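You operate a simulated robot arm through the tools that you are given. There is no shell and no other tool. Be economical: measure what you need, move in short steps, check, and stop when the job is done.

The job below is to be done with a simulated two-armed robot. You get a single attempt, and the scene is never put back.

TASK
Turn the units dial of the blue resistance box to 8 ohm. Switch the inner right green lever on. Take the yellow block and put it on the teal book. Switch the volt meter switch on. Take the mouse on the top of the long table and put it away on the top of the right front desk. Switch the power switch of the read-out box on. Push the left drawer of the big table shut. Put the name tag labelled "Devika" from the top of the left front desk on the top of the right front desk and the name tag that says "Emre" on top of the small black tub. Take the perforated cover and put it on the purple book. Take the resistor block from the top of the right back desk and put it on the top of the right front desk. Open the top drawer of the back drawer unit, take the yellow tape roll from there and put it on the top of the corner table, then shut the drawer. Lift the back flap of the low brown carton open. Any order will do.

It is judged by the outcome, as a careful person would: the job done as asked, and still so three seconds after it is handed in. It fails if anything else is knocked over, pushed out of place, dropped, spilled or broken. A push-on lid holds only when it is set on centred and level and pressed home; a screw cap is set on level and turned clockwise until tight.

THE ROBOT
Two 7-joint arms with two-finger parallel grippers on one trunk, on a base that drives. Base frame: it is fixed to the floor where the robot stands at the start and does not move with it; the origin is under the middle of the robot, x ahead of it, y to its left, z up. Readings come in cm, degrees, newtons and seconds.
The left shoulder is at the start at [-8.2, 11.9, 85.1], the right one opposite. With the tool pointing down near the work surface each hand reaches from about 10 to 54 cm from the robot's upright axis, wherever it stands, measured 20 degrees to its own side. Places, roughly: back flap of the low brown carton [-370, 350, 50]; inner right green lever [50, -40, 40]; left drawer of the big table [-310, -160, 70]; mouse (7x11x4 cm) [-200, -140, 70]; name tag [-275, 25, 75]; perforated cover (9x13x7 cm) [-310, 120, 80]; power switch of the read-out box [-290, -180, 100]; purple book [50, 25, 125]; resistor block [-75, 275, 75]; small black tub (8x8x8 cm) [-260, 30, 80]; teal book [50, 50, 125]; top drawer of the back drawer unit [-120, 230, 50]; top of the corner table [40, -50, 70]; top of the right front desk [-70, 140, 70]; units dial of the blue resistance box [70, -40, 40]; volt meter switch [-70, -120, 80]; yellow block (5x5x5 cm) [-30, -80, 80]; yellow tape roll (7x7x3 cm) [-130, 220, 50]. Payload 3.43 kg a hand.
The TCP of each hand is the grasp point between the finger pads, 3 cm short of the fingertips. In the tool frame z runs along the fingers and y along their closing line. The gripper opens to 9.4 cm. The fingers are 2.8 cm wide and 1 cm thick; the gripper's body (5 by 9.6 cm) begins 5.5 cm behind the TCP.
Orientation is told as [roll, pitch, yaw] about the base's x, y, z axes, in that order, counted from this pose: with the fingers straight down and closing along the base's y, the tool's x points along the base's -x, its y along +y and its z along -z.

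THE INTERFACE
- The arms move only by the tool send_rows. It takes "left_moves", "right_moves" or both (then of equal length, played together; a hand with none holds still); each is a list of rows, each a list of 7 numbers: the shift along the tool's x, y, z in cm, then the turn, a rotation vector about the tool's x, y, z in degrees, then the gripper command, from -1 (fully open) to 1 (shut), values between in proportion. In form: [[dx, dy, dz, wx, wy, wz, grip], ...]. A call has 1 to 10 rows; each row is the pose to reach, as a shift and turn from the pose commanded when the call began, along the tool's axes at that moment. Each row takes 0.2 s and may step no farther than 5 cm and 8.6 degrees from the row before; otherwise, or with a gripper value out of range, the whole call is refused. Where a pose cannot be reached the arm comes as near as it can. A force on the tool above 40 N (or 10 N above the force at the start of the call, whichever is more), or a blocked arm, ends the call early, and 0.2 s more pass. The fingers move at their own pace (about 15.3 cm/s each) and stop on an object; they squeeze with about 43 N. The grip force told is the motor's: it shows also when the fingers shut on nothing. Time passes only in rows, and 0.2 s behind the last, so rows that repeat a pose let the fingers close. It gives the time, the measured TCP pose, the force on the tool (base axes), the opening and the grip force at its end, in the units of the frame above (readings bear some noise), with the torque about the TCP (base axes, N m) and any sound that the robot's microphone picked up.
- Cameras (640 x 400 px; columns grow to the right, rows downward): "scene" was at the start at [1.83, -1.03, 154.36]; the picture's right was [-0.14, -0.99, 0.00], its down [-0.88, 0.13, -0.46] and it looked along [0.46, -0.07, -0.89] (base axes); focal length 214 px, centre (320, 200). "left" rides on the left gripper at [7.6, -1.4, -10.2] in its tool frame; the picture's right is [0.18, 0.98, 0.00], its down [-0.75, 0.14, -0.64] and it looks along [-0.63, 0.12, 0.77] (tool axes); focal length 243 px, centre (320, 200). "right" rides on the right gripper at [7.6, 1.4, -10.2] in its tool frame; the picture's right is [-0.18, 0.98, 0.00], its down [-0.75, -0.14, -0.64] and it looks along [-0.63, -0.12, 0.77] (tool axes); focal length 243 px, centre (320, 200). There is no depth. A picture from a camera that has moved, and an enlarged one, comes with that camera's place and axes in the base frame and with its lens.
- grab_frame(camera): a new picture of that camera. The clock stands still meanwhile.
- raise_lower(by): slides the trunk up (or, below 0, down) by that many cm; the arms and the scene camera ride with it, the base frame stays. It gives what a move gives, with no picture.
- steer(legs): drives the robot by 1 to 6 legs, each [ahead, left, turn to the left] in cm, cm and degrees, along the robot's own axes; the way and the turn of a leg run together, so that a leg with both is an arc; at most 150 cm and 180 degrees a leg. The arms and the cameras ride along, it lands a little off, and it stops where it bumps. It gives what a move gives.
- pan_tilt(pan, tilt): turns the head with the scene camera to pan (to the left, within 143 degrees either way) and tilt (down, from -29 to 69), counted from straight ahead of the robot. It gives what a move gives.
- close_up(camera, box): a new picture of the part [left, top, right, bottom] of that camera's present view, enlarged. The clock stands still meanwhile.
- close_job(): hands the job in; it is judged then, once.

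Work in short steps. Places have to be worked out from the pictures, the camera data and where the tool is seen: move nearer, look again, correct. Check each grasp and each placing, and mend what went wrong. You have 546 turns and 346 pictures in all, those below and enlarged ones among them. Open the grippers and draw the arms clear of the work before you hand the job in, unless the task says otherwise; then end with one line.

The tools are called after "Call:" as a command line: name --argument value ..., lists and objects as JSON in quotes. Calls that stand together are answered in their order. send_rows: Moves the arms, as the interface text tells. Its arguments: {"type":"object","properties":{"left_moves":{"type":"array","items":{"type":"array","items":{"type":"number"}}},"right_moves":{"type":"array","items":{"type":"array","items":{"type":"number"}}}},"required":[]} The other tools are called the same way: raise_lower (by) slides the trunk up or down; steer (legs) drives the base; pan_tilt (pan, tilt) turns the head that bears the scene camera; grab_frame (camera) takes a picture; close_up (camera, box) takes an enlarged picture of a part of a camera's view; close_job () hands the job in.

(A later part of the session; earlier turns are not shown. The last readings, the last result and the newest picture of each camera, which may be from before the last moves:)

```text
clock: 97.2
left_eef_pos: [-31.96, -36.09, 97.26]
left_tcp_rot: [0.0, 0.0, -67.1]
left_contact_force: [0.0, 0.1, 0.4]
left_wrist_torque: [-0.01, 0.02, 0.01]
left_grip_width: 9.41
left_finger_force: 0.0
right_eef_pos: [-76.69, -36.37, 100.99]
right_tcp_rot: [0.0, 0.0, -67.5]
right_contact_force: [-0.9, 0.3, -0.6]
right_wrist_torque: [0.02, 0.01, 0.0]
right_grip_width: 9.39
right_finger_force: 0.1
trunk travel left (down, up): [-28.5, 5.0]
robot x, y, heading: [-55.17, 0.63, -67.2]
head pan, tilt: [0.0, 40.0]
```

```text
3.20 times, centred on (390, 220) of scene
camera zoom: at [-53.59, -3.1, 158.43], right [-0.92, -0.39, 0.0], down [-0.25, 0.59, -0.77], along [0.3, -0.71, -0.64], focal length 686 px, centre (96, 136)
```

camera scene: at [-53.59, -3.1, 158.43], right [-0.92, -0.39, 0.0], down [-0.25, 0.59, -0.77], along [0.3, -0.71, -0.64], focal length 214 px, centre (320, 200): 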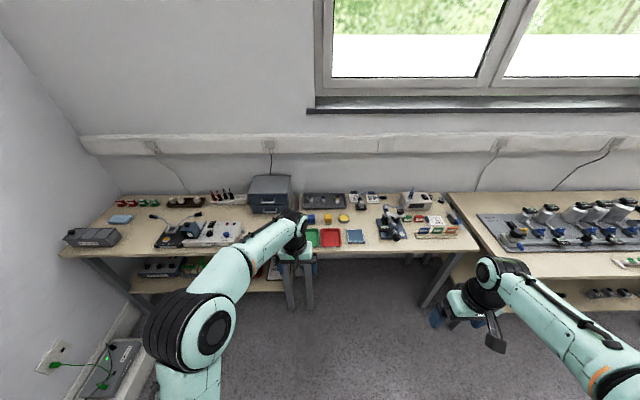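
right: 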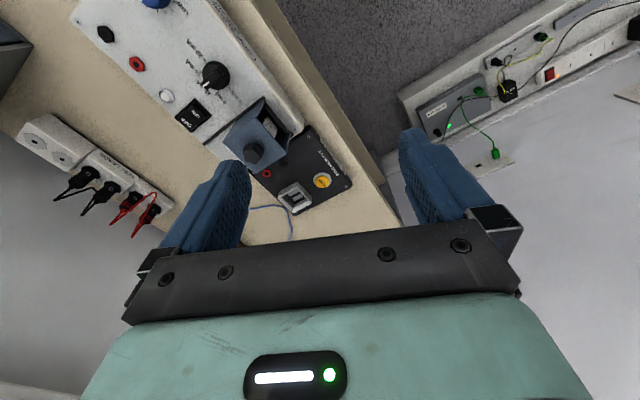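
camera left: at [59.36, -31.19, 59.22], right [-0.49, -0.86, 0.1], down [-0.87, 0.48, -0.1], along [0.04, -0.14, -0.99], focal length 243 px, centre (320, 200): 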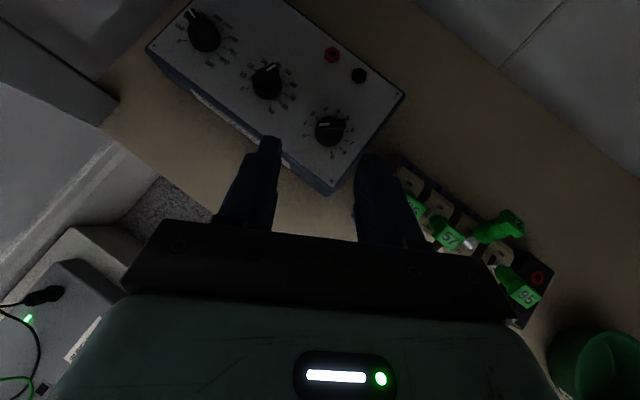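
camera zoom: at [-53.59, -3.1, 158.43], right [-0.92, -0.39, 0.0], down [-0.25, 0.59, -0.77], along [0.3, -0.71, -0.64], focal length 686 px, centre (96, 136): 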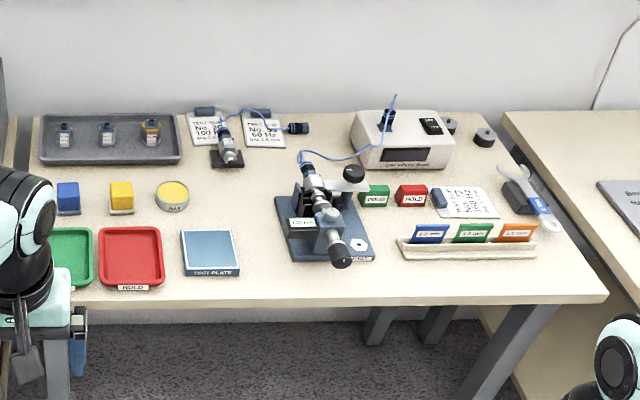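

Yellow block at about (-25,-81,75). Move right 11 and ahead 34 so the left hand is near above it.

Call:
steer --legs '[[0, -11, 0], [34, 0, 0]]'

Call:
grab_frame --camera "left"

```text
clock: 100.7
left_eef_pos: [-28.71, -72.73, 97.37]
left_tcp_rot: [0.0, 0.0, -67.2]
left_contact_force: [0.4, -0.2, 0.5]
left_wrist_torque: [-0.01, -0.03, -0.02]
left_grip_width: 9.41
left_finger_force: 0.0
right_eef_pos: [-73.58, -72.89, 101.05]
right_tcp_rot: [-0.1, -0.1, -67.4]
right_contact_force: [0.0, -0.1, 0.2]
right_wrist_torque: [0.01, -0.04, 0.0]
right_grip_width: 9.38
right_finger_force: 0.1
trunk travel left (down, up): [-28.5, 5.0]
robot x, y, heading: [-51.63, -36.1, -67.5]
head pan, tilt: [0.0, 40.0]
```

```text
291 pictures are left
camera left: at [-32.98, -66.34, 107.58], right [0.84, 0.55, 0.0], down [0.42, -0.64, 0.64], along [0.35, -0.54, -0.77], focal length 243 px, centre (320, 200)
```

left: 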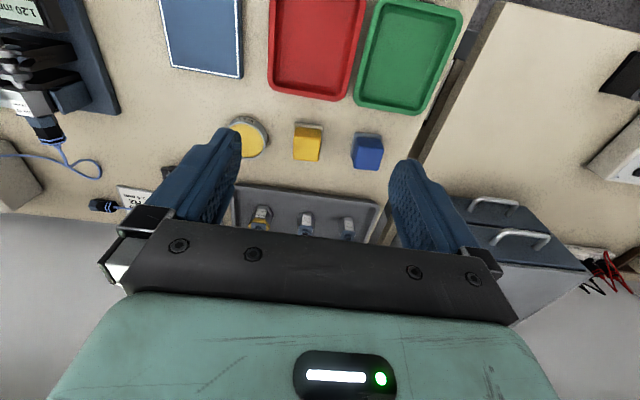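

Block at about (-26,-80,77). Move above with partly opened fingers and look again.

Call:
send_rows --left_moves '[[-4, -0.3, 2, 0, 0, 0, -0.4], [-7.9, -0.5, 5, 0, 0, 0, -0.4], [-7.9, -0.5, 9.5, 0, 0, 0, -0.4]]'

Call:
grab_frame --camera "left"

```text
clock: 101.5
left_eef_pos: [-26.18, -80.12, 87.71]
left_tcp_rot: [-0.2, 0.0, -67.4]
left_contact_force: [-0.1, -0.1, 0.5]
left_wrist_torque: [0.0, -0.02, 0.0]
left_grip_width: 6.58
left_finger_force: 0.1
right_eef_pos: [-73.66, -72.84, 101.02]
right_tcp_rot: [0.0, -0.1, -67.5]
right_contact_force: [0.2, -0.2, 0.4]
right_wrist_torque: [0.02, -0.02, 0.01]
right_grip_width: 9.4
right_finger_force: 0.1
trunk travel left (down, up): [-28.5, 5.0]
robot x, y, heading: [-52.0, -35.43, -67.2]
head pan, tilt: [0.0, 40.0]
```

```text
290 pictures are left
camera left: at [-30.48, -73.63, 97.92], right [0.84, 0.55, 0.0], down [0.42, -0.64, 0.64], along [0.35, -0.54, -0.77], focal length 243 px, centre (320, 200)
```

left: 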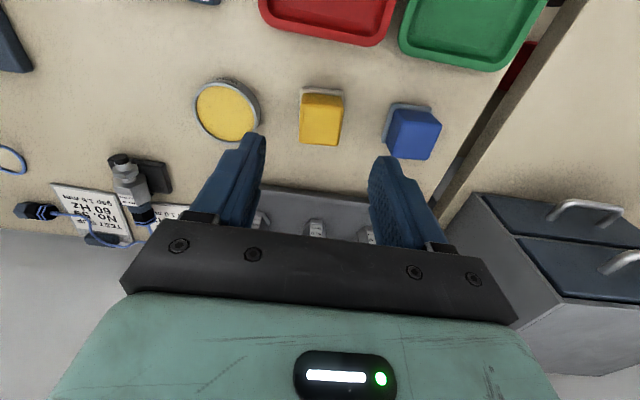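

Call:
send_rows --left_moves '[[-1, 0.1, 4, 0, 0, 0, -0.4], [-1, 0.1, 8, 0, 0, 0, -0.4], [-1, 0.1, 9.5, 0, 0, 0, -0.4], [-1, 0.1, 10.5, 0, 0, 0, -0.4]]'

Call:
grab_frame --camera "left"

```text
clock: 102.5
left_eef_pos: [-25.62, -81.1, 77.23]
left_tcp_rot: [-0.1, 0.0, -67.4]
left_contact_force: [0.3, 0.2, 0.1]
left_wrist_torque: [-0.02, 0.01, 0.0]
left_grip_width: 6.59
left_finger_force: 0.0
right_eef_pos: [-73.62, -72.88, 101.04]
right_tcp_rot: [0.1, -0.1, -67.5]
right_contact_force: [0.5, -0.5, -0.5]
right_wrist_torque: [0.02, -0.03, 0.03]
right_grip_width: 9.41
right_finger_force: 0.0
trunk travel left (down, up): [-28.5, 5.0]
robot x, y, heading: [-51.76, -36.23, -67.4]
head pan, tilt: [0.0, 40.0]
```

```text
289 pictures are left
camera left: at [-29.95, -74.67, 87.55], right [0.84, 0.55, 0.0], down [0.42, -0.64, 0.64], along [0.35, -0.54, -0.77], focal length 243 px, centre (320, 200)
```

left: 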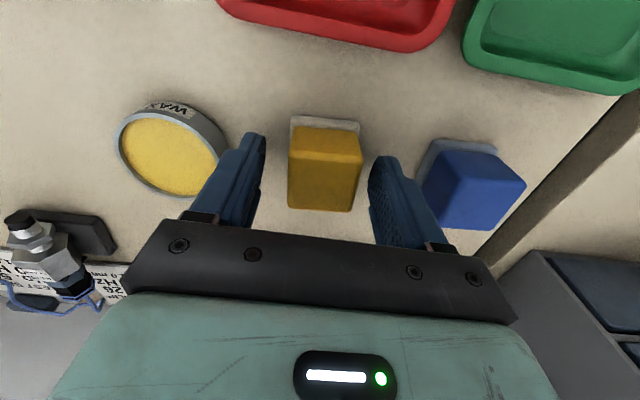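

Block is well centred between the fingers. Close and lift.

Call:
send_rows --left_moves '[[0, 0, 0.5, 0, 0, 0, -0.4], [0, 0, 0.5, 0, 0, 0, 1], [0, 0, 0.5, 0, 0, 0, 1], [0, 0, -3, 0, 0, 0, 1], [0, 0, -8, 0, 0, 0, 1], [0, 0, -13, 0, 0, 0, 1], [0, 0, -18, 0, 0, 0, 1]]'

Call:
grab_frame --camera "left"

```text
clock: 104.1
left_eef_pos: [-25.48, -81.05, 95.45]
left_tcp_rot: [0.1, 0.1, -67.4]
left_contact_force: [-0.6, 0.2, -1.1]
left_wrist_torque: [0.0, -0.02, 0.04]
left_grip_width: 4.14
left_finger_force: 42.8
right_eef_pos: [-73.54, -72.82, 101.01]
right_tcp_rot: [0.0, -0.1, -67.5]
right_contact_force: [0.2, -0.6, 0.3]
right_wrist_torque: [0.03, 0.0, 0.01]
right_grip_width: 9.37
right_finger_force: 0.0
trunk travel left (down, up): [-28.5, 5.0]
robot x, y, heading: [-52.05, -35.67, -67.5]
head pan, tilt: [0.0, 40.0]
```

```text
288 pictures are left
camera left: at [-29.75, -74.62, 105.69], right [0.84, 0.55, 0.0], down [0.42, -0.64, 0.64], along [0.35, -0.54, -0.77], focal length 243 px, centre (320, 200)
```

left: 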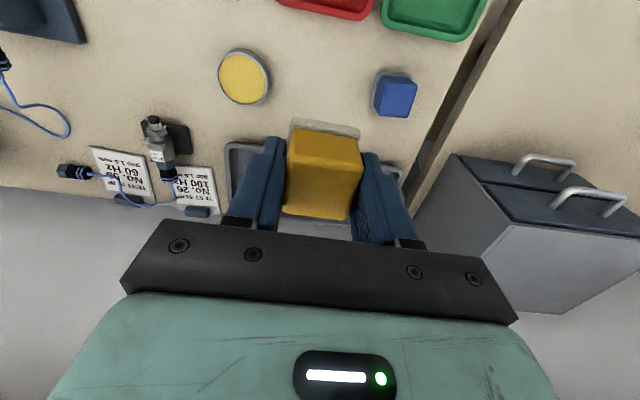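

Block held. Retract the left hand, then shift right toward the volt meter.

Call:
send_rows --left_moves '[[4.5, 0, -2, 0, 0, 0, 1], [9, 0, -4, 0, 0, 0, 1], [13.5, 0, -6, 0, 0, 0, 1], [18, 0, -8, 0, 0, 0, 1], [20, 0, -9, 0, 0, 0, 1]]'

Call:
steer --legs '[[0, -33, 0]]'

Call:
grab_frame --camera "right"

Call:
grab_frame --camera "scene"

```text
clock: 105.3
left_eef_pos: [-33.34, -62.45, 104.64]
left_tcp_rot: [-0.1, 0.1, -67.4]
left_contact_force: [0.6, -0.8, -0.6]
left_wrist_torque: [-0.01, 0.06, 0.03]
left_grip_width: 4.12
left_finger_force: 42.6
right_eef_pos: [-73.56, -72.88, 100.98]
right_tcp_rot: [0.0, 0.0, -67.5]
right_contact_force: [1.0, 0.3, 0.7]
right_wrist_torque: [0.06, 0.03, -0.01]
right_grip_width: 9.39
right_finger_force: 0.0
trunk travel left (down, up): [-28.5, 5.0]
robot x, y, heading: [-51.51, -35.65, -67.6]
head pan, tilt: [0.0, 40.0]
```

```text
clock: 108.8
left_eef_pos: [-63.75, -75.17, 104.51]
left_tcp_rot: [0.0, -0.2, -66.9]
left_contact_force: [-0.4, -0.1, -0.8]
left_wrist_torque: [-0.01, 0.0, -0.01]
left_grip_width: 4.14
left_finger_force: 43.6
right_eef_pos: [-104.03, -85.65, 100.97]
right_tcp_rot: [0.0, -0.1, -67.3]
right_contact_force: [-0.4, 0.0, -0.3]
right_wrist_torque: [0.01, -0.02, 0.0]
right_grip_width: 9.37
right_finger_force: 0.2
trunk travel left (down, up): [-28.5, 5.0]
robot x, y, heading: [-82.28, -48.43, -67.4]
head pan, tilt: [0.0, 40.0]
```

```text
287 pictures are left
camera right: at [-105.65, -77.97, 111.32], right [0.98, 0.21, 0.0], down [0.16, -0.75, 0.64], along [0.13, -0.63, -0.77], focal length 243 px, centre (320, 200)
```

right: 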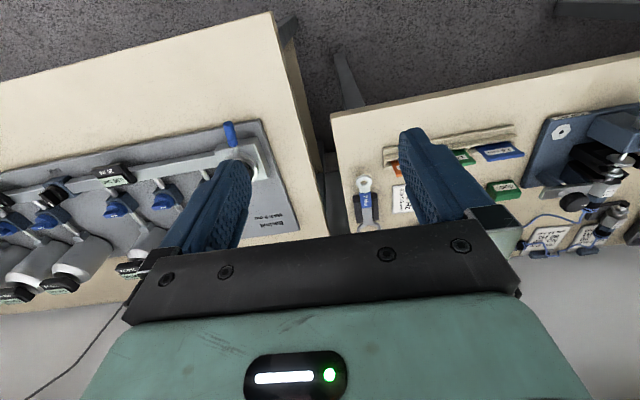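

```text
286 pictures are left
camera scene: at [-80.92, -52.4, 158.43], right [-0.92, -0.39, 0.0], down [-0.25, 0.59, -0.77], along [0.3, -0.71, -0.64], focal length 214 px, centre (320, 200)
```

scene: 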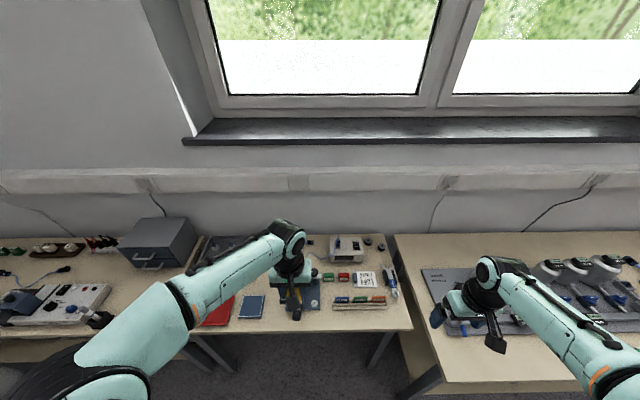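

Call:
close_up --camera "scene" --box '[310, 225, 410, 290]'

```text
6.15 times, centred on (360, 258) of scene
camera zoom: at [-80.92, -52.4, 158.43], right [-0.92, -0.39, 0.0], down [-0.25, 0.59, -0.77], along [0.3, -0.71, -0.64], focal length 1320 px, centre (74, -154)
```

zoom: 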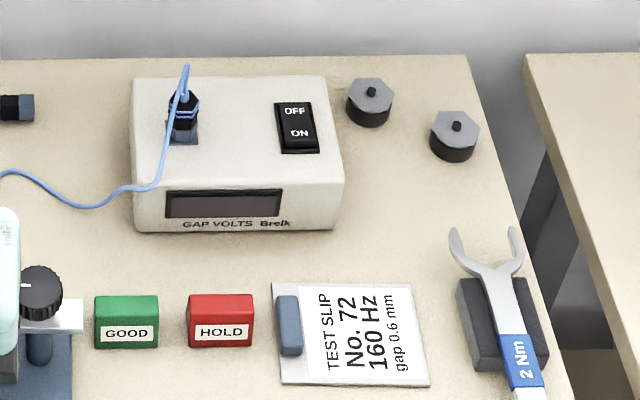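

Rocker on top: OFF back, ON front. Switch is ~(-72,-117,79.5). Bring the closed right hand there, tilting 45° forward.

Call:
send_rows --right_moves '[[-4, 2, 0, 0, -5, 0, 1], [-8, 4, 0, 0, -10, 0, 1], [-12, 6, 0, 0, -15, 0, 1], [-16, 8, 0, 0, -20, 0, 1], [-20, 10, 1, 0, -25, 0, 1], [-24, 12, 2, 0, -30, 0, 1], [-28, 14, 3, 0, -35, 0, 1], [-32, 16, 4, 0, -40, 0, 1], [-36, 17.9, 5, 0, -45, 0, 1]]'

Call:
grab_frame --camera "right"

Call:
grab_frame --camera "scene"

```text
clock: 110.8
left_eef_pos: [-63.67, -75.26, 104.41]
left_tcp_rot: [0.0, -0.1, -67.1]
left_contact_force: [-0.9, -0.9, -1.3]
left_wrist_torque: [0.04, 0.01, 0.03]
left_grip_width: 4.14
left_finger_force: 43.2
right_eef_pos: [-73.45, -111.7, 96.15]
right_tcp_rot: [0.0, -45.1, -67.3]
right_contact_force: [0.5, 1.2, -0.8]
right_wrist_torque: [0.0, 0.02, 0.01]
right_grip_width: 0.0
right_finger_force: 33.1
trunk travel left (down, up): [-28.5, 5.0]
robot x, y, heading: [-82.65, -48.43, -67.2]
head pan, tilt: [0.0, 40.0]
```

```text
284 pictures are left
camera right: at [-76.98, -99.43, 97.98], right [0.96, 0.26, 0.13], down [-0.1, -0.13, 0.99], along [0.27, -0.96, -0.09], focal length 243 px, centre (320, 200)
```

right: 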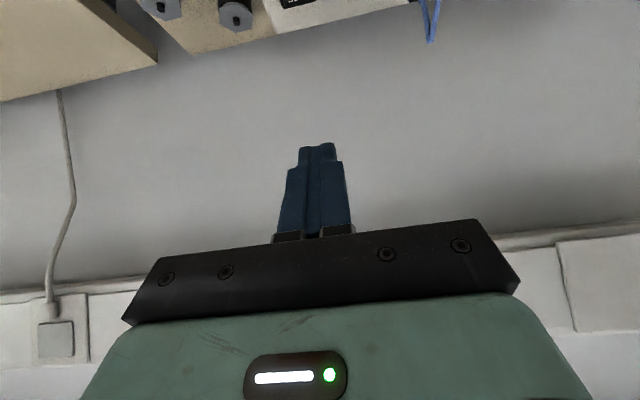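

```text
283 pictures are left
camera scene: at [-80.81, -52.48, 158.43], right [-0.92, -0.39, 0.0], down [-0.25, 0.59, -0.77], along [0.3, -0.71, -0.64], focal length 214 px, centre (320, 200)
```

scene: 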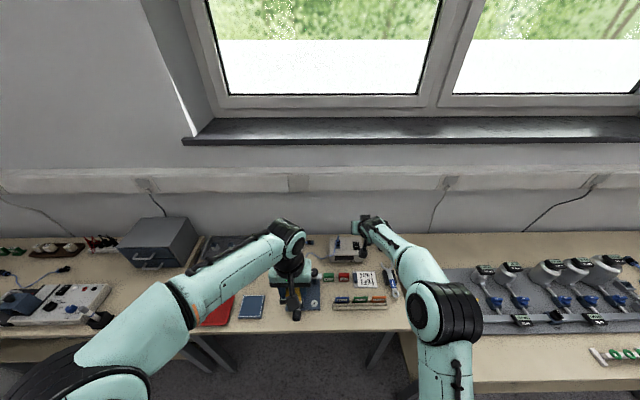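

Call:
close_up --camera "scene" --box '[320, 205, 400, 265]'

```text
6.67 times, centred on (360, 235) of scene
camera zoom: at [-80.81, -52.48, 158.43], right [-0.92, -0.39, 0.0], down [-0.25, 0.59, -0.77], along [0.3, -0.71, -0.64], focal length 1430 px, centre (53, -33)
```

zoom: 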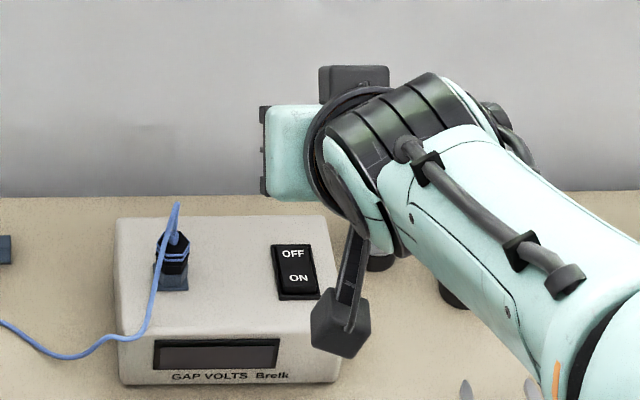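

Lower toward the ON side, with less tilt (30°), stopping 3 cm above.

Call:
send_rows --right_moves '[[1.4, -0.2, 3.4, 0, 5, 0, 1], [2.9, -0.3, 6.8, 0, 10, 0, 1], [4.3, -0.5, 10.2, 0, 15, 0, 1]]'

Call:
grab_frame --camera "right"

Call:
close_up --camera "scene" --box '[320, 205, 400, 265]'

```text
clock: 111.6
left_eef_pos: [-63.8, -75.33, 104.65]
left_tcp_rot: [0.1, -0.1, -67.1]
left_contact_force: [-0.1, 0.1, -0.2]
left_wrist_torque: [0.03, 0.02, -0.03]
left_grip_width: 4.15
left_finger_force: 43.1
right_eef_pos: [-72.4, -115.91, 85.7]
right_tcp_rot: [0.1, -29.8, -67.4]
right_contact_force: [-0.7, 0.1, 0.0]
right_wrist_torque: [0.05, 0.01, -0.02]
right_grip_width: 0.0
right_finger_force: 32.8
trunk travel left (down, up): [-28.5, 5.0]
robot x, y, heading: [-82.61, -48.56, -67.2]
head pan, tilt: [0.0, 40.0]
```

```text
281 pictures are left
camera right: at [-75.71, -104.49, 90.84], right [0.97, 0.23, 0.09], down [0.0, -0.36, 0.93], along [0.25, -0.9, -0.35], focal length 243 px, centre (320, 200)
```

right: 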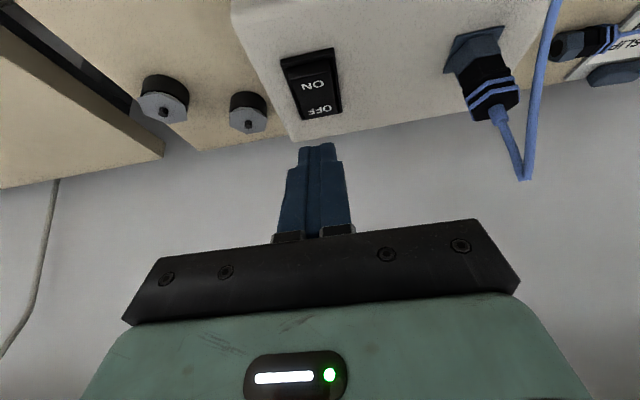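

```text
6.67 times, centred on (360, 235) of scene
camera zoom: at [-80.86, -52.52, 158.43], right [-0.92, -0.39, 0.0], down [-0.25, 0.59, -0.77], along [0.3, -0.71, -0.64], focal length 1430 px, centre (53, -33)
```

zoom: 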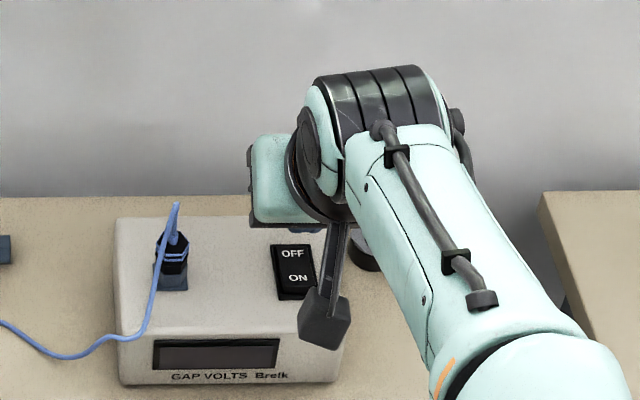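

Call:
send_rows --right_moves '[[0.7, 0, 2, 0, 0, 0, 1], [1.5, 0, 3.8, 0, 0, 0, 1], [1.7, 0, 4.2, 0, 0, 0, 1]]'

Call:
close_up --camera "right" --box '[240, 30, 400, 150]'

```text
clock: 112.3
left_eef_pos: [-63.75, -75.32, 104.55]
left_tcp_rot: [0.1, 0.0, -67.1]
left_contact_force: [0.2, -0.5, -0.4]
left_wrist_torque: [0.0, -0.01, 0.0]
left_grip_width: 4.13
left_finger_force: 42.9
right_eef_pos: [-71.85, -117.1, 83.02]
right_tcp_rot: [0.3, -31.9, -67.6]
right_contact_force: [1.7, -2.1, 4.4]
right_wrist_torque: [-0.1, -0.1, -0.01]
right_grip_width: 0.0
right_finger_force: 33.1
trunk travel left (down, up): [-28.5, 5.0]
robot x, y, heading: [-82.37, -48.81, -67.1]
head pan, tilt: [0.0, 40.0]
stopped in row 3 (right hand): the force on the tool passed its limit at 52 N (the readings are from after the stop); the commanded pose is now the measured one
```

```text
3.33 times, centred on (320, 90) of right
camera zoom: at [-75.2, -105.54, 87.63], right [0.97, 0.23, 0.1], down [-0.02, -0.33, 0.94], along [0.25, -0.91, -0.32], focal length 809 px, centre (320, 567)
```

zoom: 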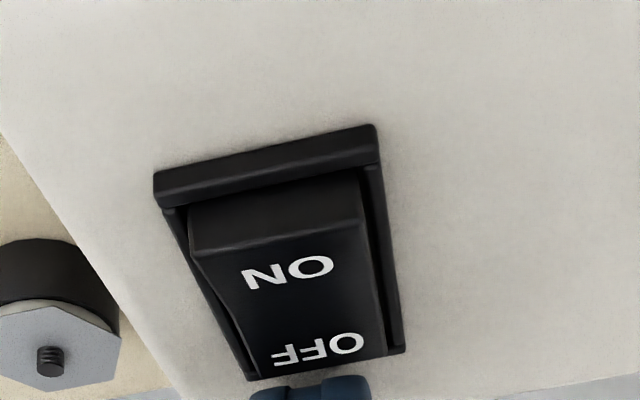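

The tip landed on the OFF end; lift, move 2.6 cm toward the front and press.

Call:
send_rows --right_moves '[[-1, 0, -1.7, 0, 0, 0, 1], [1.15, 0.2, -3.1, 0, 2, 0, 1], [1.9, 0.2, -1.9, 0, 2, 0, 1], [2.3, 0.2, -1.2, 0, 2, 0, 1]]'

Call:
close_up --camera "right" --box '[240, 30, 400, 150]'

```text
clock: 113.5
left_eef_pos: [-63.78, -75.14, 104.57]
left_tcp_rot: [0.0, 0.0, -67.2]
left_contact_force: [0.1, -0.2, -0.6]
left_wrist_torque: [0.0, 0.02, 0.01]
left_grip_width: 4.13
left_finger_force: 43.2
right_eef_pos: [-72.5, -114.99, 83.84]
right_tcp_rot: [0.4, -31.0, -67.7]
right_contact_force: [-0.9, 5.2, 16.1]
right_wrist_torque: [0.08, 0.05, 0.01]
right_grip_width: 0.01
right_finger_force: 33.2
trunk travel left (down, up): [-28.5, 5.0]
robot x, y, heading: [-82.18, -48.46, -67.5]
head pan, tilt: [0.0, 40.0]
stopped in row 4 (right hand): the force on the tool passed its limit at 42 N (the readings are from after the stop); the commanded pose is now the measured one
```

```text
3.33 times, centred on (320, 90) of right
camera zoom: at [-75.78, -103.38, 88.68], right [0.97, 0.23, 0.1], down [-0.01, -0.35, 0.94], along [0.25, -0.91, -0.33], focal length 809 px, centre (320, 567)
```

zoom: 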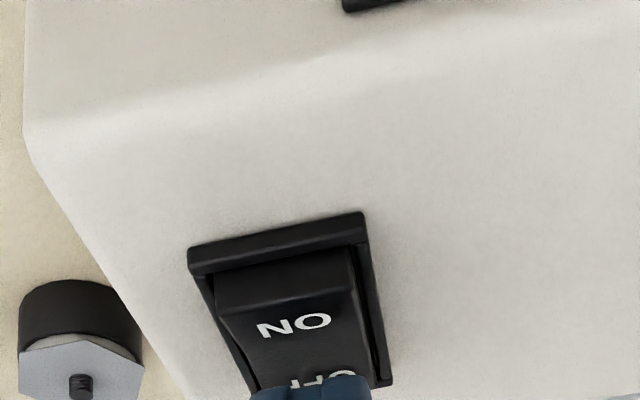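

Call:
send_rows --right_moves '[[-0.8, 0, -1.3, 0, 0, 0, 1], [0.9, -0.1, -2.3, 0, 0, 0, 1], [1.7, -0.1, -1.1, 0, 0, 0, 1], [2.1, -0.1, -0.5, 0, 0, 0, 1], [2.4, -0.1, 0, 0, 0, 0, 1]]'

Call:
close_up --camera "right" --box '[240, 60, 400, 180]'

```text
clock: 114.7
left_eef_pos: [-63.84, -74.78, 104.65]
left_tcp_rot: [-0.1, -0.2, -67.2]
left_contact_force: [-0.1, 0.1, 0.3]
left_wrist_torque: [0.01, -0.03, -0.04]
left_grip_width: 4.12
left_finger_force: 43.1
right_eef_pos: [-73.49, -112.9, 83.26]
right_tcp_rot: [0.3, -31.3, -67.7]
right_contact_force: [-8.9, 21.7, 18.0]
right_wrist_torque: [0.62, 0.23, 0.16]
right_grip_width: 0.0
right_finger_force: 32.7
trunk travel left (down, up): [-28.5, 5.0]
robot x, y, heading: [-82.23, -48.51, -67.4]
head pan, tilt: [0.0, 40.0]
stopped in row 5 (right hand): the force on the tool passed its limit at 44 N (the readings are from after the stop); the commanded pose is now the measured one
```

```text
3.33 times, centred on (320, 120) of right
camera zoom: at [-76.79, -101.24, 88.22], right [0.97, 0.23, 0.1], down [-0.02, -0.34, 0.94], along [0.25, -0.91, -0.33], focal length 809 px, centre (320, 467)
```

zoom: 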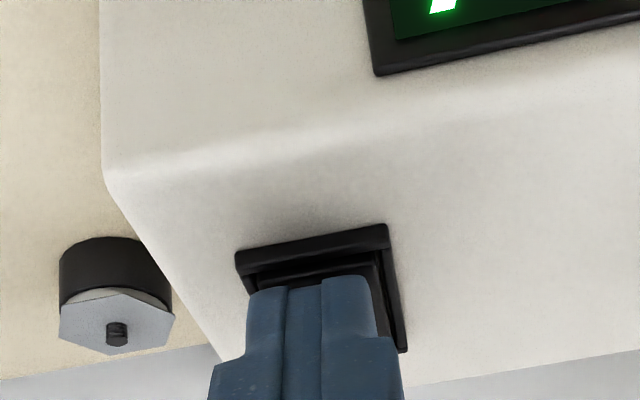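

Display lit: the volt meter is on. Withdraw the right hand up and back.

Call:
send_rows --right_moves '[[-2, 0, -3.4, 0, 0, 0, 1], [-3.5, 0, -7.2, 0, 0, 0, 1], [-1, -2, -10.5, 0, 4, 0, 1], [2.2, -4, -13.3, 0, 8, 0, 1], [5.4, -6, -16, 0, 12, 0, 1], [8.6, -8, -18.6, 0, 16, 0, 1], [11.8, -10, -21, 0, 20, 0, 1], [15, -12, -23.4, 0, 24, 0, 1], [18.2, -14, -25.6, 0, 28, 0, 1], [21.2, -15, -28, 0, 31, 0, 0]]'

Call:
grab_frame --camera "scene"

```text
clock: 116.9
left_eef_pos: [-63.83, -75.03, 104.66]
left_tcp_rot: [0.0, -0.1, -67.1]
left_contact_force: [-0.1, 0.6, -0.7]
left_wrist_torque: [0.0, -0.02, 0.0]
left_grip_width: 4.15
left_finger_force: 43.4
right_eef_pos: [-99.87, -88.86, 95.81]
right_tcp_rot: [0.3, -0.3, -67.5]
right_contact_force: [0.5, -0.1, -0.5]
right_wrist_torque: [-0.05, -0.03, 0.0]
right_grip_width: 4.71
right_finger_force: 0.2
trunk travel left (down, up): [-28.5, 5.0]
robot x, y, heading: [-82.36, -48.26, -67.5]
head pan, tilt: [0.0, 40.0]
```

```text
276 pictures are left
camera scene: at [-81.0, -52.22, 158.43], right [-0.92, -0.39, 0.0], down [-0.25, 0.59, -0.77], along [0.3, -0.71, -0.64], focal length 214 px, centre (320, 200)
```

scene: 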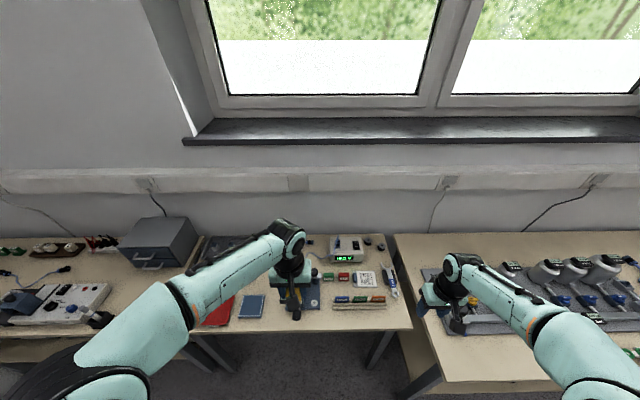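

Display reads on. Now take the block to the shelf: back out, turn to face the front wall and approach.

Call:
steer --legs '[[-39, 0, 0], [0, 0, 90], [90, 0, 0]]'

Call:
pan_tilt --pan 0 --tilt 15

Call:
grab_frame --camera "scene"

```text
clock: 127.6
left_eef_pos: [15.56, 39.03, 104.49]
left_tcp_rot: [0.0, 0.0, 21.4]
left_contact_force: [0.8, -0.1, -0.2]
left_wrist_torque: [-0.01, 0.01, -0.03]
left_grip_width: 4.12
left_finger_force: 42.6
right_eef_pos: [28.4, 2.59, 95.77]
right_tcp_rot: [0.3, -0.2, 20.9]
right_contact_force: [0.0, 0.0, 0.3]
right_wrist_torque: [0.01, 0.03, 0.03]
right_grip_width: 4.68
right_finger_force: 0.0
trunk travel left (down, up): [-28.5, 5.0]
robot x, y, heading: [-11.48, 20.94, 21.0]
head pan, tilt: [0.0, 40.0]
```

```text
clock: 128.4
left_eef_pos: [15.62, 38.91, 104.52]
left_tcp_rot: [0.1, 0.1, 21.4]
left_contact_force: [-0.2, -0.7, 0.1]
left_wrist_torque: [0.0, -0.01, -0.01]
left_grip_width: 4.14
left_finger_force: 43.5
right_eef_pos: [28.34, 2.63, 95.79]
right_tcp_rot: [0.2, -0.2, 20.9]
right_contact_force: [0.1, 0.1, 0.4]
right_wrist_torque: [0.03, -0.03, -0.01]
right_grip_width: 4.72
right_finger_force: 0.1
trunk travel left (down, up): [-28.5, 5.0]
robot x, y, heading: [-11.84, 21.14, 21.0]
head pan, tilt: [0.0, 15.0]
```

```text
275 pictures are left
camera scene: at [-7.1, 22.71, 162.38], right [0.36, -0.93, 0.0], down [-0.24, -0.09, -0.97], along [0.9, 0.35, -0.26], focal length 214 px, centre (320, 200)
```

scene: 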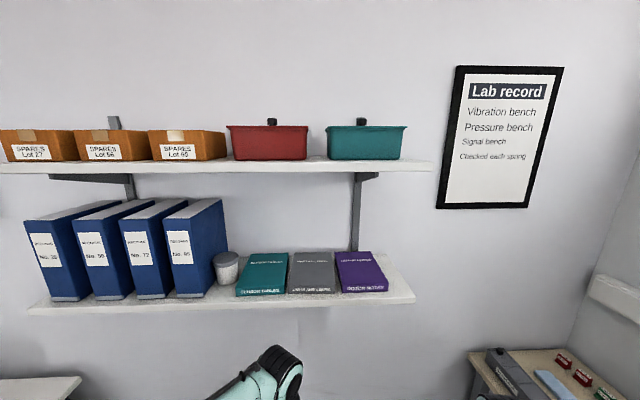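

The books sit under an upper shelf with only ~26 cm clearance, so the block must be held by a near-horizontal hand. I'll regrasp it on the corner table's clear front area.

Call:
steer --legs '[[0, 0, -89], [0, 20, 0], [27, 0, 0]]'

Call:
grab_frame --camera "left"

```text
clock: 136.2
left_eef_pos: [35.7, -23.85, 104.58]
left_tcp_rot: [0.0, 0.1, -68.1]
left_contact_force: [-1.1, 0.9, -0.7]
left_wrist_torque: [0.0, 0.02, 0.0]
left_grip_width: 4.16
left_finger_force: 43.3
right_eef_pos: [-0.53, -36.97, 95.79]
right_tcp_rot: [0.3, -0.2, -68.4]
right_contact_force: [0.3, 0.1, 0.6]
right_wrist_torque: [0.01, -0.02, 0.0]
right_grip_width: 4.7
right_finger_force: 0.0
trunk travel left (down, up): [-28.5, 5.0]
robot x, y, heading: [17.69, 3.58, -68.0]
head pan, tilt: [0.0, 15.0]
```

```text
274 pictures are left
camera left: at [31.52, -17.34, 114.83], right [0.84, 0.54, 0.0], down [0.41, -0.65, 0.64], along [0.35, -0.54, -0.77], focal length 243 px, centre (320, 200)
```

left: 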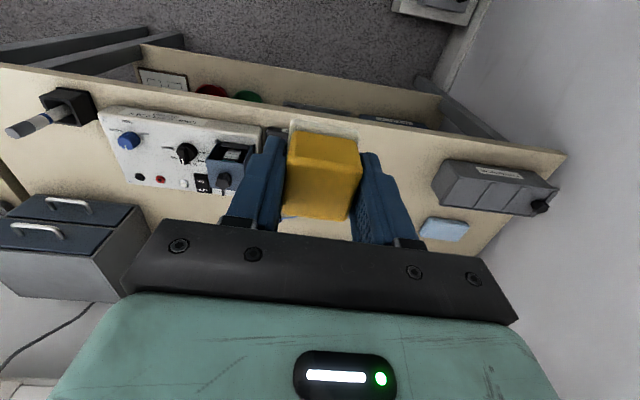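

Move the block over the clear spot and down to just above the surface.

Call:
send_rows --left_moves '[[-2.5, 3, 2, 0, 0, 0, 1], [-5, 6, 4, 0, 0, 0, 1], [-7.5, 9, 6, 0, 0, 0, 1], [-10, 12, 8, 0, 0, 0, 1], [-12.5, 15, 10, 0, 0, 0, 1], [-14.4, 17, 13, 0, 0, 0, 1], [-14.4, 17, 17.5, 0, 0, 0, 1], [-14.4, 17, 21, 0, 0, 0, 1]]'

Call:
grab_frame --camera "left"

```text
clock: 138.0
left_eef_pos: [56.78, -30.76, 83.34]
left_tcp_rot: [0.0, 0.0, -68.0]
left_contact_force: [0.6, -0.1, 0.7]
left_wrist_torque: [0.02, -0.02, 0.01]
left_grip_width: 4.17
left_finger_force: 43.3
right_eef_pos: [-0.52, -37.08, 95.86]
right_tcp_rot: [0.3, -0.2, -68.4]
right_contact_force: [-0.1, 0.2, -0.3]
right_wrist_torque: [0.01, 0.03, -0.02]
right_grip_width: 4.66
right_finger_force: 0.0
trunk travel left (down, up): [-28.5, 5.0]
robot x, y, heading: [17.71, 3.17, -68.0]
head pan, tilt: [0.0, 15.0]
```

```text
273 pictures are left
camera left: at [52.64, -24.32, 93.62], right [0.84, 0.54, 0.0], down [0.41, -0.65, 0.64], along [0.35, -0.54, -0.77], focal length 243 px, centre (320, 200)
```

left: 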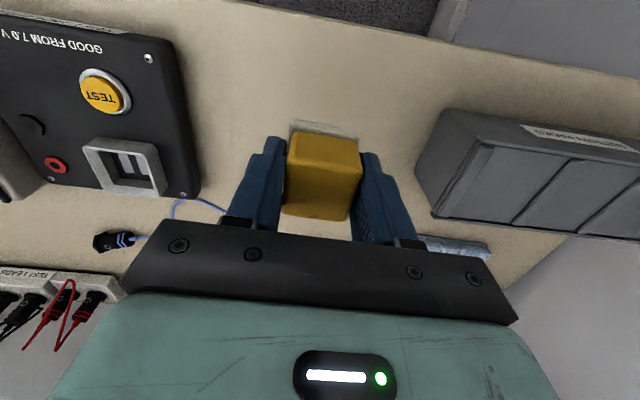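

Call:
send_rows --left_moves '[[0, 0, 3, 0, 0, 0, 1], [0, 0, 5, 0, 0, 0, 1], [0, 0, 5.8, 0, 0, 0, 1], [0, 0, 6.2, 0, 0, 0, 1], [0, 0, 6.5, 0, 0, 0, 1]]'

```text
clock: 139.2
left_eef_pos: [56.81, -30.76, 77.11]
left_tcp_rot: [0.0, 0.0, -68.0]
left_contact_force: [0.0, 0.1, -0.1]
left_wrist_torque: [0.03, 0.01, 0.03]
left_grip_width: 4.11
left_finger_force: 42.7
right_eef_pos: [-0.48, -37.0, 95.81]
right_tcp_rot: [0.4, -0.2, -68.5]
right_contact_force: [-0.4, 0.3, 0.5]
right_wrist_torque: [-0.02, -0.04, -0.01]
right_grip_width: 4.72
right_finger_force: 0.0
trunk travel left (down, up): [-28.5, 5.0]
robot x, y, heading: [17.48, 3.44, -68.0]
head pan, tilt: [0.0, 15.0]
```

Call:
send_rows --left_moves '[[0, 0, 0.3, 0, 0, 0, 1], [0, 0, 0.6, 0, 0, 0, 1], [0, 0, 0.9, 0, 0, 0, 1], [0, 0, 1.2, 0, 0, 0, 1], [0, 0, 1.5, 0, 0, 0, 1]]'

```text
clock: 140.4
left_eef_pos: [56.88, -30.8, 76.03]
left_tcp_rot: [0.0, -0.7, -67.9]
left_contact_force: [2.8, 1.0, 39.2]
left_wrist_torque: [-0.06, -0.08, 0.0]
left_grip_width: 4.13
left_finger_force: 42.7
right_eef_pos: [-0.78, -36.84, 95.71]
right_tcp_rot: [0.2, -0.3, -68.4]
right_contact_force: [0.2, -0.3, -0.6]
right_wrist_torque: [-0.03, 0.02, 0.01]
right_grip_width: 4.69
right_finger_force: 0.0
trunk travel left (down, up): [-28.5, 5.0]
robot x, y, heading: [17.79, 3.63, -68.1]
head pan, tilt: [0.0, 15.0]
```

Block touches the table. Release, lift, and re-approach from the front with the hand pitched 60°.

Call:
send_rows --left_moves '[[0, 0, -0.2, 0, 0, 0, 1], [0, 0, -0.2, 0, 0, 0, -0.6], [0, 0, -0.2, 0, 0, 0, -0.6], [0, 0, -5, 0, 0, 0, -0.6], [0, 0, -10, 0, 0, 0, -0.6], [3, 0, -12, 0, -8, 0, -0.6], [6, 0, -12, 0, -16, 0, -0.6], [8, 0, -12, 0, -24, 0, -0.6], [8, 0, -11, 0, -32, 0, -0.6], [8, 0, -10, 0, -40, 0, -0.6]]'

Call:
grab_frame --camera "left"

```text
clock: 142.6
left_eef_pos: [53.85, -23.39, 85.63]
left_tcp_rot: [-0.1, -40.1, -68.0]
left_contact_force: [0.9, 0.5, 0.2]
left_wrist_torque: [-0.01, 0.0, -0.03]
left_grip_width: 7.51
left_finger_force: 0.0
right_eef_pos: [-0.49, -36.98, 95.71]
right_tcp_rot: [0.3, -0.2, -68.4]
right_contact_force: [0.0, 0.0, 0.1]
right_wrist_torque: [-0.01, 0.01, 0.01]
right_grip_width: 4.69
right_finger_force: 0.0
trunk travel left (down, up): [-28.5, 5.0]
robot x, y, heading: [17.75, 3.31, -68.1]
head pan, tilt: [0.0, 15.0]
```

```text
272 pictures are left
camera left: at [47.82, -12.48, 88.56], right [0.86, 0.5, -0.12], down [0.19, -0.1, 0.98], along [0.47, -0.86, -0.18], focal length 243 px, centre (320, 200)
```

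left: 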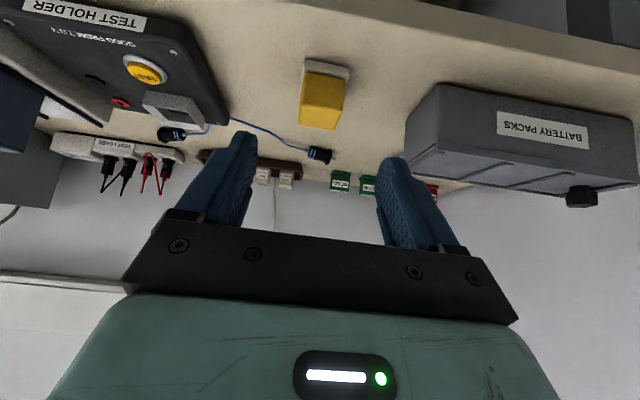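

Call:
send_rows --left_moves '[[1, 0, 1.2, 0, -7, 0, -0.6], [2, 0, 2.5, 0, -14, 0, -0.6], [3.15, 0, 3.75, 0, -20, 0, -0.6]]'

Call:
grab_frame --camera "left"

```text
clock: 143.4
left_eef_pos: [53.8, -23.38, 80.73]
left_tcp_rot: [0.1, -60.1, -68.0]
left_contact_force: [0.9, 0.1, 1.1]
left_wrist_torque: [-0.01, -0.03, -0.04]
left_grip_width: 7.52
left_finger_force: 0.0
right_eef_pos: [-0.65, -37.02, 95.72]
right_tcp_rot: [0.3, -0.2, -68.4]
right_contact_force: [0.3, -0.6, 0.3]
right_wrist_torque: [-0.02, 0.01, 0.05]
right_grip_width: 4.71
right_finger_force: 0.1
trunk travel left (down, up): [-28.5, 5.0]
robot x, y, heading: [17.42, 3.26, -68.1]
head pan, tilt: [0.0, 15.0]
```

```text
271 pictures are left
camera left: at [47.78, -12.12, 79.19], right [0.88, 0.45, -0.16], down [0.06, 0.22, 0.97], along [0.48, -0.86, 0.16], focal length 243 px, centre (320, 200)
```

left: 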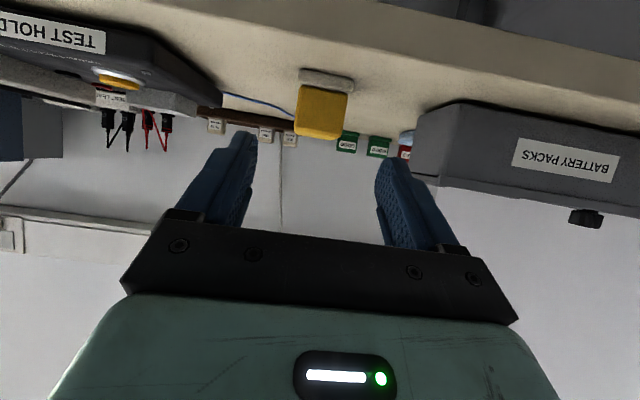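

Call:
send_rows --left_moves '[[0, 0.1, 4, 0, 0, 0, -0.6], [0, 0.1, 7, 0, 0, 0, -0.6], [0, 0.1, 8.7, 0, 0, 0, -0.6]]'

Call:
grab_frame --camera "left"

```text
clock: 144.2
left_eef_pos: [56.74, -30.35, 76.44]
left_tcp_rot: [0.0, -60.1, -68.0]
left_contact_force: [0.6, 0.2, 0.2]
left_wrist_torque: [0.01, 0.0, -0.04]
left_grip_width: 7.52
left_finger_force: 0.0
right_eef_pos: [-0.54, -37.05, 95.8]
right_tcp_rot: [0.3, -0.2, -68.4]
right_contact_force: [-0.2, -0.6, 0.0]
right_wrist_torque: [0.02, 0.02, -0.02]
right_grip_width: 4.66
right_finger_force: 0.0
trunk travel left (down, up): [-28.5, 5.0]
robot x, y, heading: [17.21, 3.42, -67.9]
head pan, tilt: [0.0, 15.0]
```

```text
270 pictures are left
camera left: at [50.68, -19.17, 74.9], right [0.88, 0.45, -0.16], down [0.06, 0.22, 0.97], along [0.48, -0.86, 0.16], focal length 243 px, centre (320, 200)
```

left: 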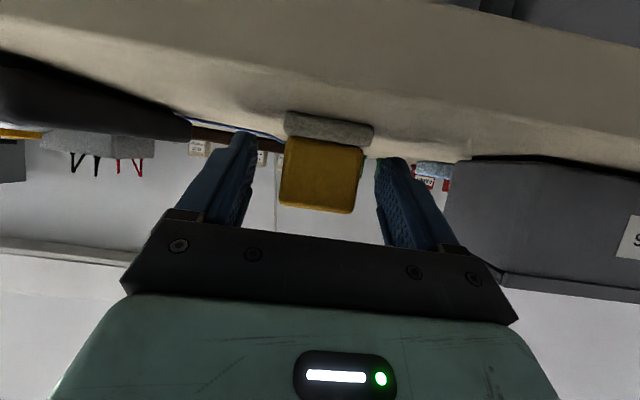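

Block is between the fingers. Close and lift, then withdraw.

Call:
send_rows --left_moves '[[0, 0, 0, 0, 0, 0, 1], [0, 0, 0, 0, 0, 0, 1], [-1.5, 0, -0.9, 0, 0, 0, 1], [-5, 0, -3, 0, 0, 0, 1], [-9, 0, -5, 0, 0, 0, 1]]'

Call:
grab_frame --camera "left"

```text
clock: 145.4
left_eef_pos: [56.93, -30.46, 86.57]
left_tcp_rot: [0.0, -60.0, -68.0]
left_contact_force: [0.3, 0.5, -0.3]
left_wrist_torque: [0.0, 0.01, 0.03]
left_grip_width: 4.13
left_finger_force: 42.7
right_eef_pos: [-0.58, -36.98, 95.72]
right_tcp_rot: [0.3, -0.3, -68.5]
right_contact_force: [-1.1, 0.2, -0.4]
right_wrist_torque: [0.0, -0.01, -0.02]
right_grip_width: 4.72
right_finger_force: 0.1
trunk travel left (down, up): [-28.5, 5.0]
robot x, y, heading: [17.73, 3.09, -67.9]
head pan, tilt: [0.0, 15.0]
```

```text
269 pictures are left
camera left: at [50.87, -19.33, 85.14], right [0.88, 0.45, -0.16], down [0.06, 0.22, 0.97], along [0.48, -0.86, 0.16], focal length 243 px, centre (320, 200)
```

left: 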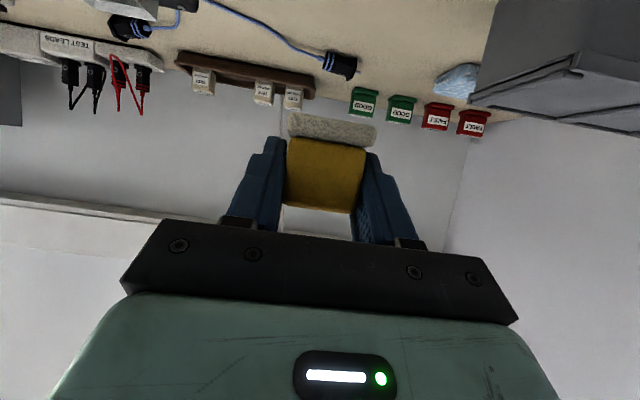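

Held level with the hand at 60°. Pull it in and up, then drive back and turn to face the shelf.

Call:
send_rows --left_moves '[[-2, -2, -4, 0, 0, 0, 1], [-4, -4, -8, 0, 0, 0, 1], [-6, -6, -12, 0, 0, 0, 1], [-8, -8, -16, 0, 0, 0, 1], [-10, -10, -20, 0, 0, 0, 1]]'

Call:
steer --legs '[[-33, -12, 0], [0, 0, 90]]'

Call:
raise_lower --by 5

Call:
grab_frame --camera "scene"

```text
clock: 146.6
left_eef_pos: [42.8, -22.69, 105.39]
left_tcp_rot: [-0.1, -60.0, -68.1]
left_contact_force: [0.1, 0.3, 0.3]
left_wrist_torque: [0.0, 0.02, 0.0]
left_grip_width: 4.14
left_finger_force: 42.9
right_eef_pos: [-0.58, -36.92, 95.84]
right_tcp_rot: [0.3, -0.2, -68.4]
right_contact_force: [0.0, -0.1, -0.4]
right_wrist_torque: [0.03, -0.05, -0.03]
right_grip_width: 4.69
right_finger_force: 0.0
trunk travel left (down, up): [-28.5, 5.0]
robot x, y, heading: [17.61, 3.35, -68.5]
head pan, tilt: [0.0, 15.0]
```

```text
clock: 152.7
left_eef_pos: [20.81, 54.05, 105.23]
left_tcp_rot: [0.0, -60.0, 20.4]
left_contact_force: [0.6, -0.2, -0.5]
left_wrist_torque: [-0.03, -0.01, 0.0]
left_grip_width: 4.14
left_finger_force: 42.9
right_eef_pos: [33.67, 10.2, 95.81]
right_tcp_rot: [0.3, -0.1, 19.9]
right_contact_force: [0.5, -0.5, -0.3]
right_wrist_torque: [-0.01, 0.0, -0.01]
right_grip_width: 4.72
right_finger_force: 0.0
trunk travel left (down, up): [-28.5, 5.0]
robot x, y, heading: [-6.16, 29.17, 20.0]
head pan, tilt: [0.0, 15.0]
```

```text
clock: 153.6
left_eef_pos: [22.32, 54.73, 111.66]
left_tcp_rot: [-0.1, -62.2, 20.5]
left_contact_force: [-0.8, -0.5, -0.3]
left_wrist_torque: [0.0, -0.03, 0.0]
left_grip_width: 4.12
left_finger_force: 42.5
right_eef_pos: [33.64, 10.31, 100.89]
right_tcp_rot: [0.3, -0.3, 20.0]
right_contact_force: [0.0, -0.7, -1.5]
right_wrist_torque: [0.02, -0.05, 0.0]
right_grip_width: 4.69
right_finger_force: 0.1
trunk travel left (down, up): [-33.5, 0.0]
robot x, y, heading: [-5.88, 29.6, 19.9]
head pan, tilt: [0.0, 15.0]
```

```text
268 pictures are left
camera scene: at [-1.61, 30.9, 167.61], right [0.34, -0.94, 0.0], down [-0.24, -0.09, -0.97], along [0.91, 0.33, -0.26], focal length 214 px, centre (320, 200)
```

scene: 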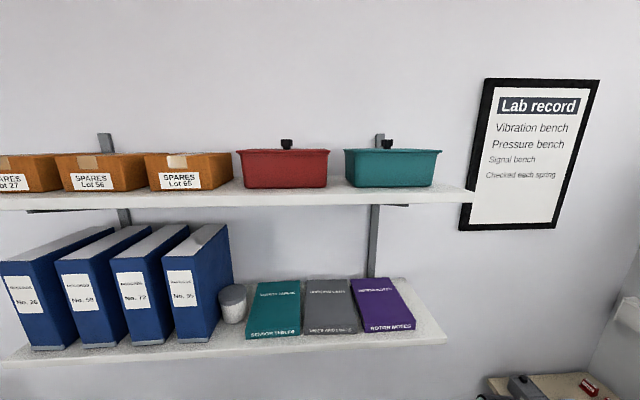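

Teal book top: centre ≈(40.6,57.7), z≈125.5. Raise the block above book level in front of the shelf.

Call:
send_rows --left_moves '[[-4, -0.8, -2.1, 0, 1, 0, 1], [-8, -1.6, -4.2, 0, 2, 0, 1], [-12, -2.5, -6.3, 0, 2.2, 0, 1], [-16, -3.3, -8.5, 0, 2.2, 0, 1], [-20, -4.2, -10.6, 0, 2.2, 0, 1]]'

Call:
grab_frame --camera "scene"

Call:
grab_frame --camera "left"

```text
clock: 154.8
left_eef_pos: [23.84, 50.76, 134.27]
left_tcp_rot: [0.1, -59.7, 20.3]
left_contact_force: [-0.3, 0.6, -0.2]
left_wrist_torque: [-0.02, 0.03, -0.01]
left_grip_width: 4.14
left_finger_force: 43.1
right_eef_pos: [33.71, 10.31, 100.68]
right_tcp_rot: [0.3, -0.2, 19.9]
right_contact_force: [1.1, 0.2, 1.2]
right_wrist_torque: [-0.01, -0.06, -0.05]
right_grip_width: 4.7
right_finger_force: 0.1
trunk travel left (down, up): [-33.5, 0.0]
robot x, y, heading: [-5.79, 29.53, 20.1]
head pan, tilt: [0.0, 15.0]
```

```text
267 pictures are left
camera scene: at [-1.51, 30.9, 167.6], right [0.34, -0.94, 0.0], down [-0.24, -0.09, -0.97], along [0.91, 0.33, -0.26], focal length 214 px, centre (320, 200)
```

scene: 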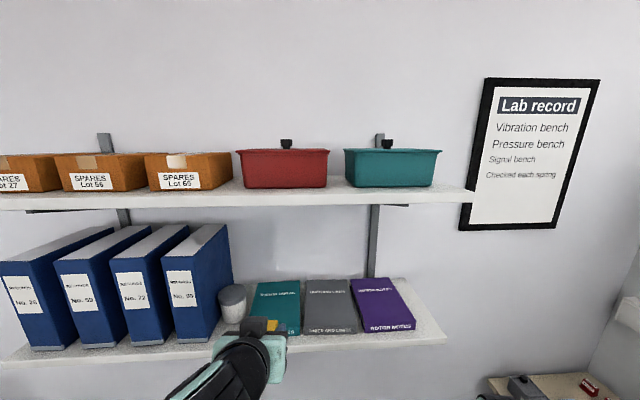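

```text
266 pictures are left
camera left: at [12.54, 44.84, 132.91], right [-0.43, 0.89, -0.16], down [-0.21, 0.07, 0.97], along [0.88, 0.45, 0.16], focal length 243 px, centre (320, 200)
```

left: 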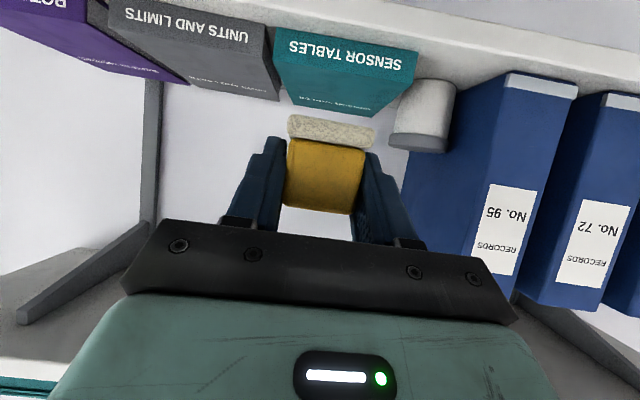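

Call:
send_rows --left_moves '[[-2.3, 0.2, 4, 0, 0, 0, 1], [-4.6, 0.4, 8, 0, 0, 0, 1], [-6.9, 0.6, 12, 0, 0, 0, 1]]'

Call:
grab_frame --camera "left"

Call:
close_up --camera "scene" --box '[200, 250, 360, 370]'

```text
clock: 155.6
left_eef_pos: [36.9, 56.06, 134.21]
left_tcp_rot: [0.0, -59.8, 20.6]
left_contact_force: [0.3, 0.3, -0.1]
left_wrist_torque: [0.01, -0.01, -0.04]
left_grip_width: 4.13
left_finger_force: 42.9
right_eef_pos: [33.77, 10.31, 100.88]
right_tcp_rot: [0.3, -0.2, 20.0]
right_contact_force: [-0.5, -0.8, -0.7]
right_wrist_torque: [-0.02, -0.02, -0.01]
right_grip_width: 4.69
right_finger_force: 0.0
trunk travel left (down, up): [-33.5, 0.0]
robot x, y, heading: [-6.07, 29.3, 20.0]
head pan, tilt: [0.0, 15.0]
```

```text
265 pictures are left
camera left: at [25.54, 50.38, 132.85], right [-0.43, 0.89, -0.16], down [-0.22, 0.07, 0.97], along [0.88, 0.45, 0.16], focal length 243 px, centre (320, 200)
```

left: 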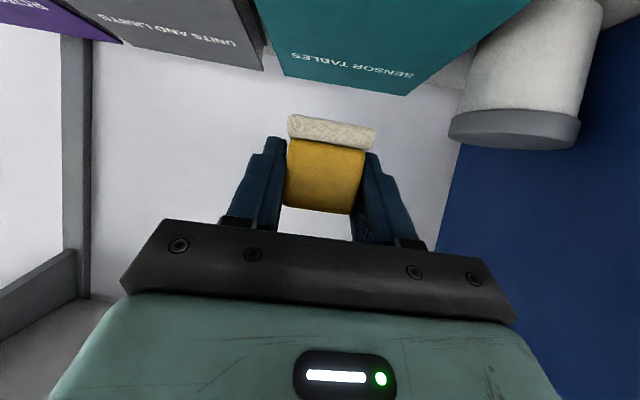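

```text
3.33 times, centred on (280, 310) of scene
camera zoom: at [-1.39, 30.96, 167.6], right [0.34, -0.94, 0.0], down [-0.24, -0.09, -0.97], along [0.91, 0.33, -0.26], focal length 715 px, centre (453, -167)
```

zoom: 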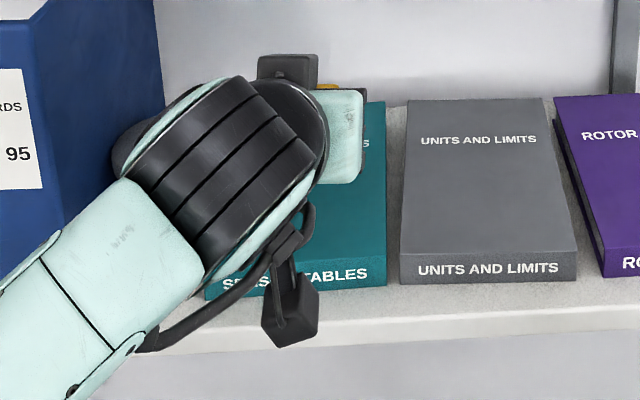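

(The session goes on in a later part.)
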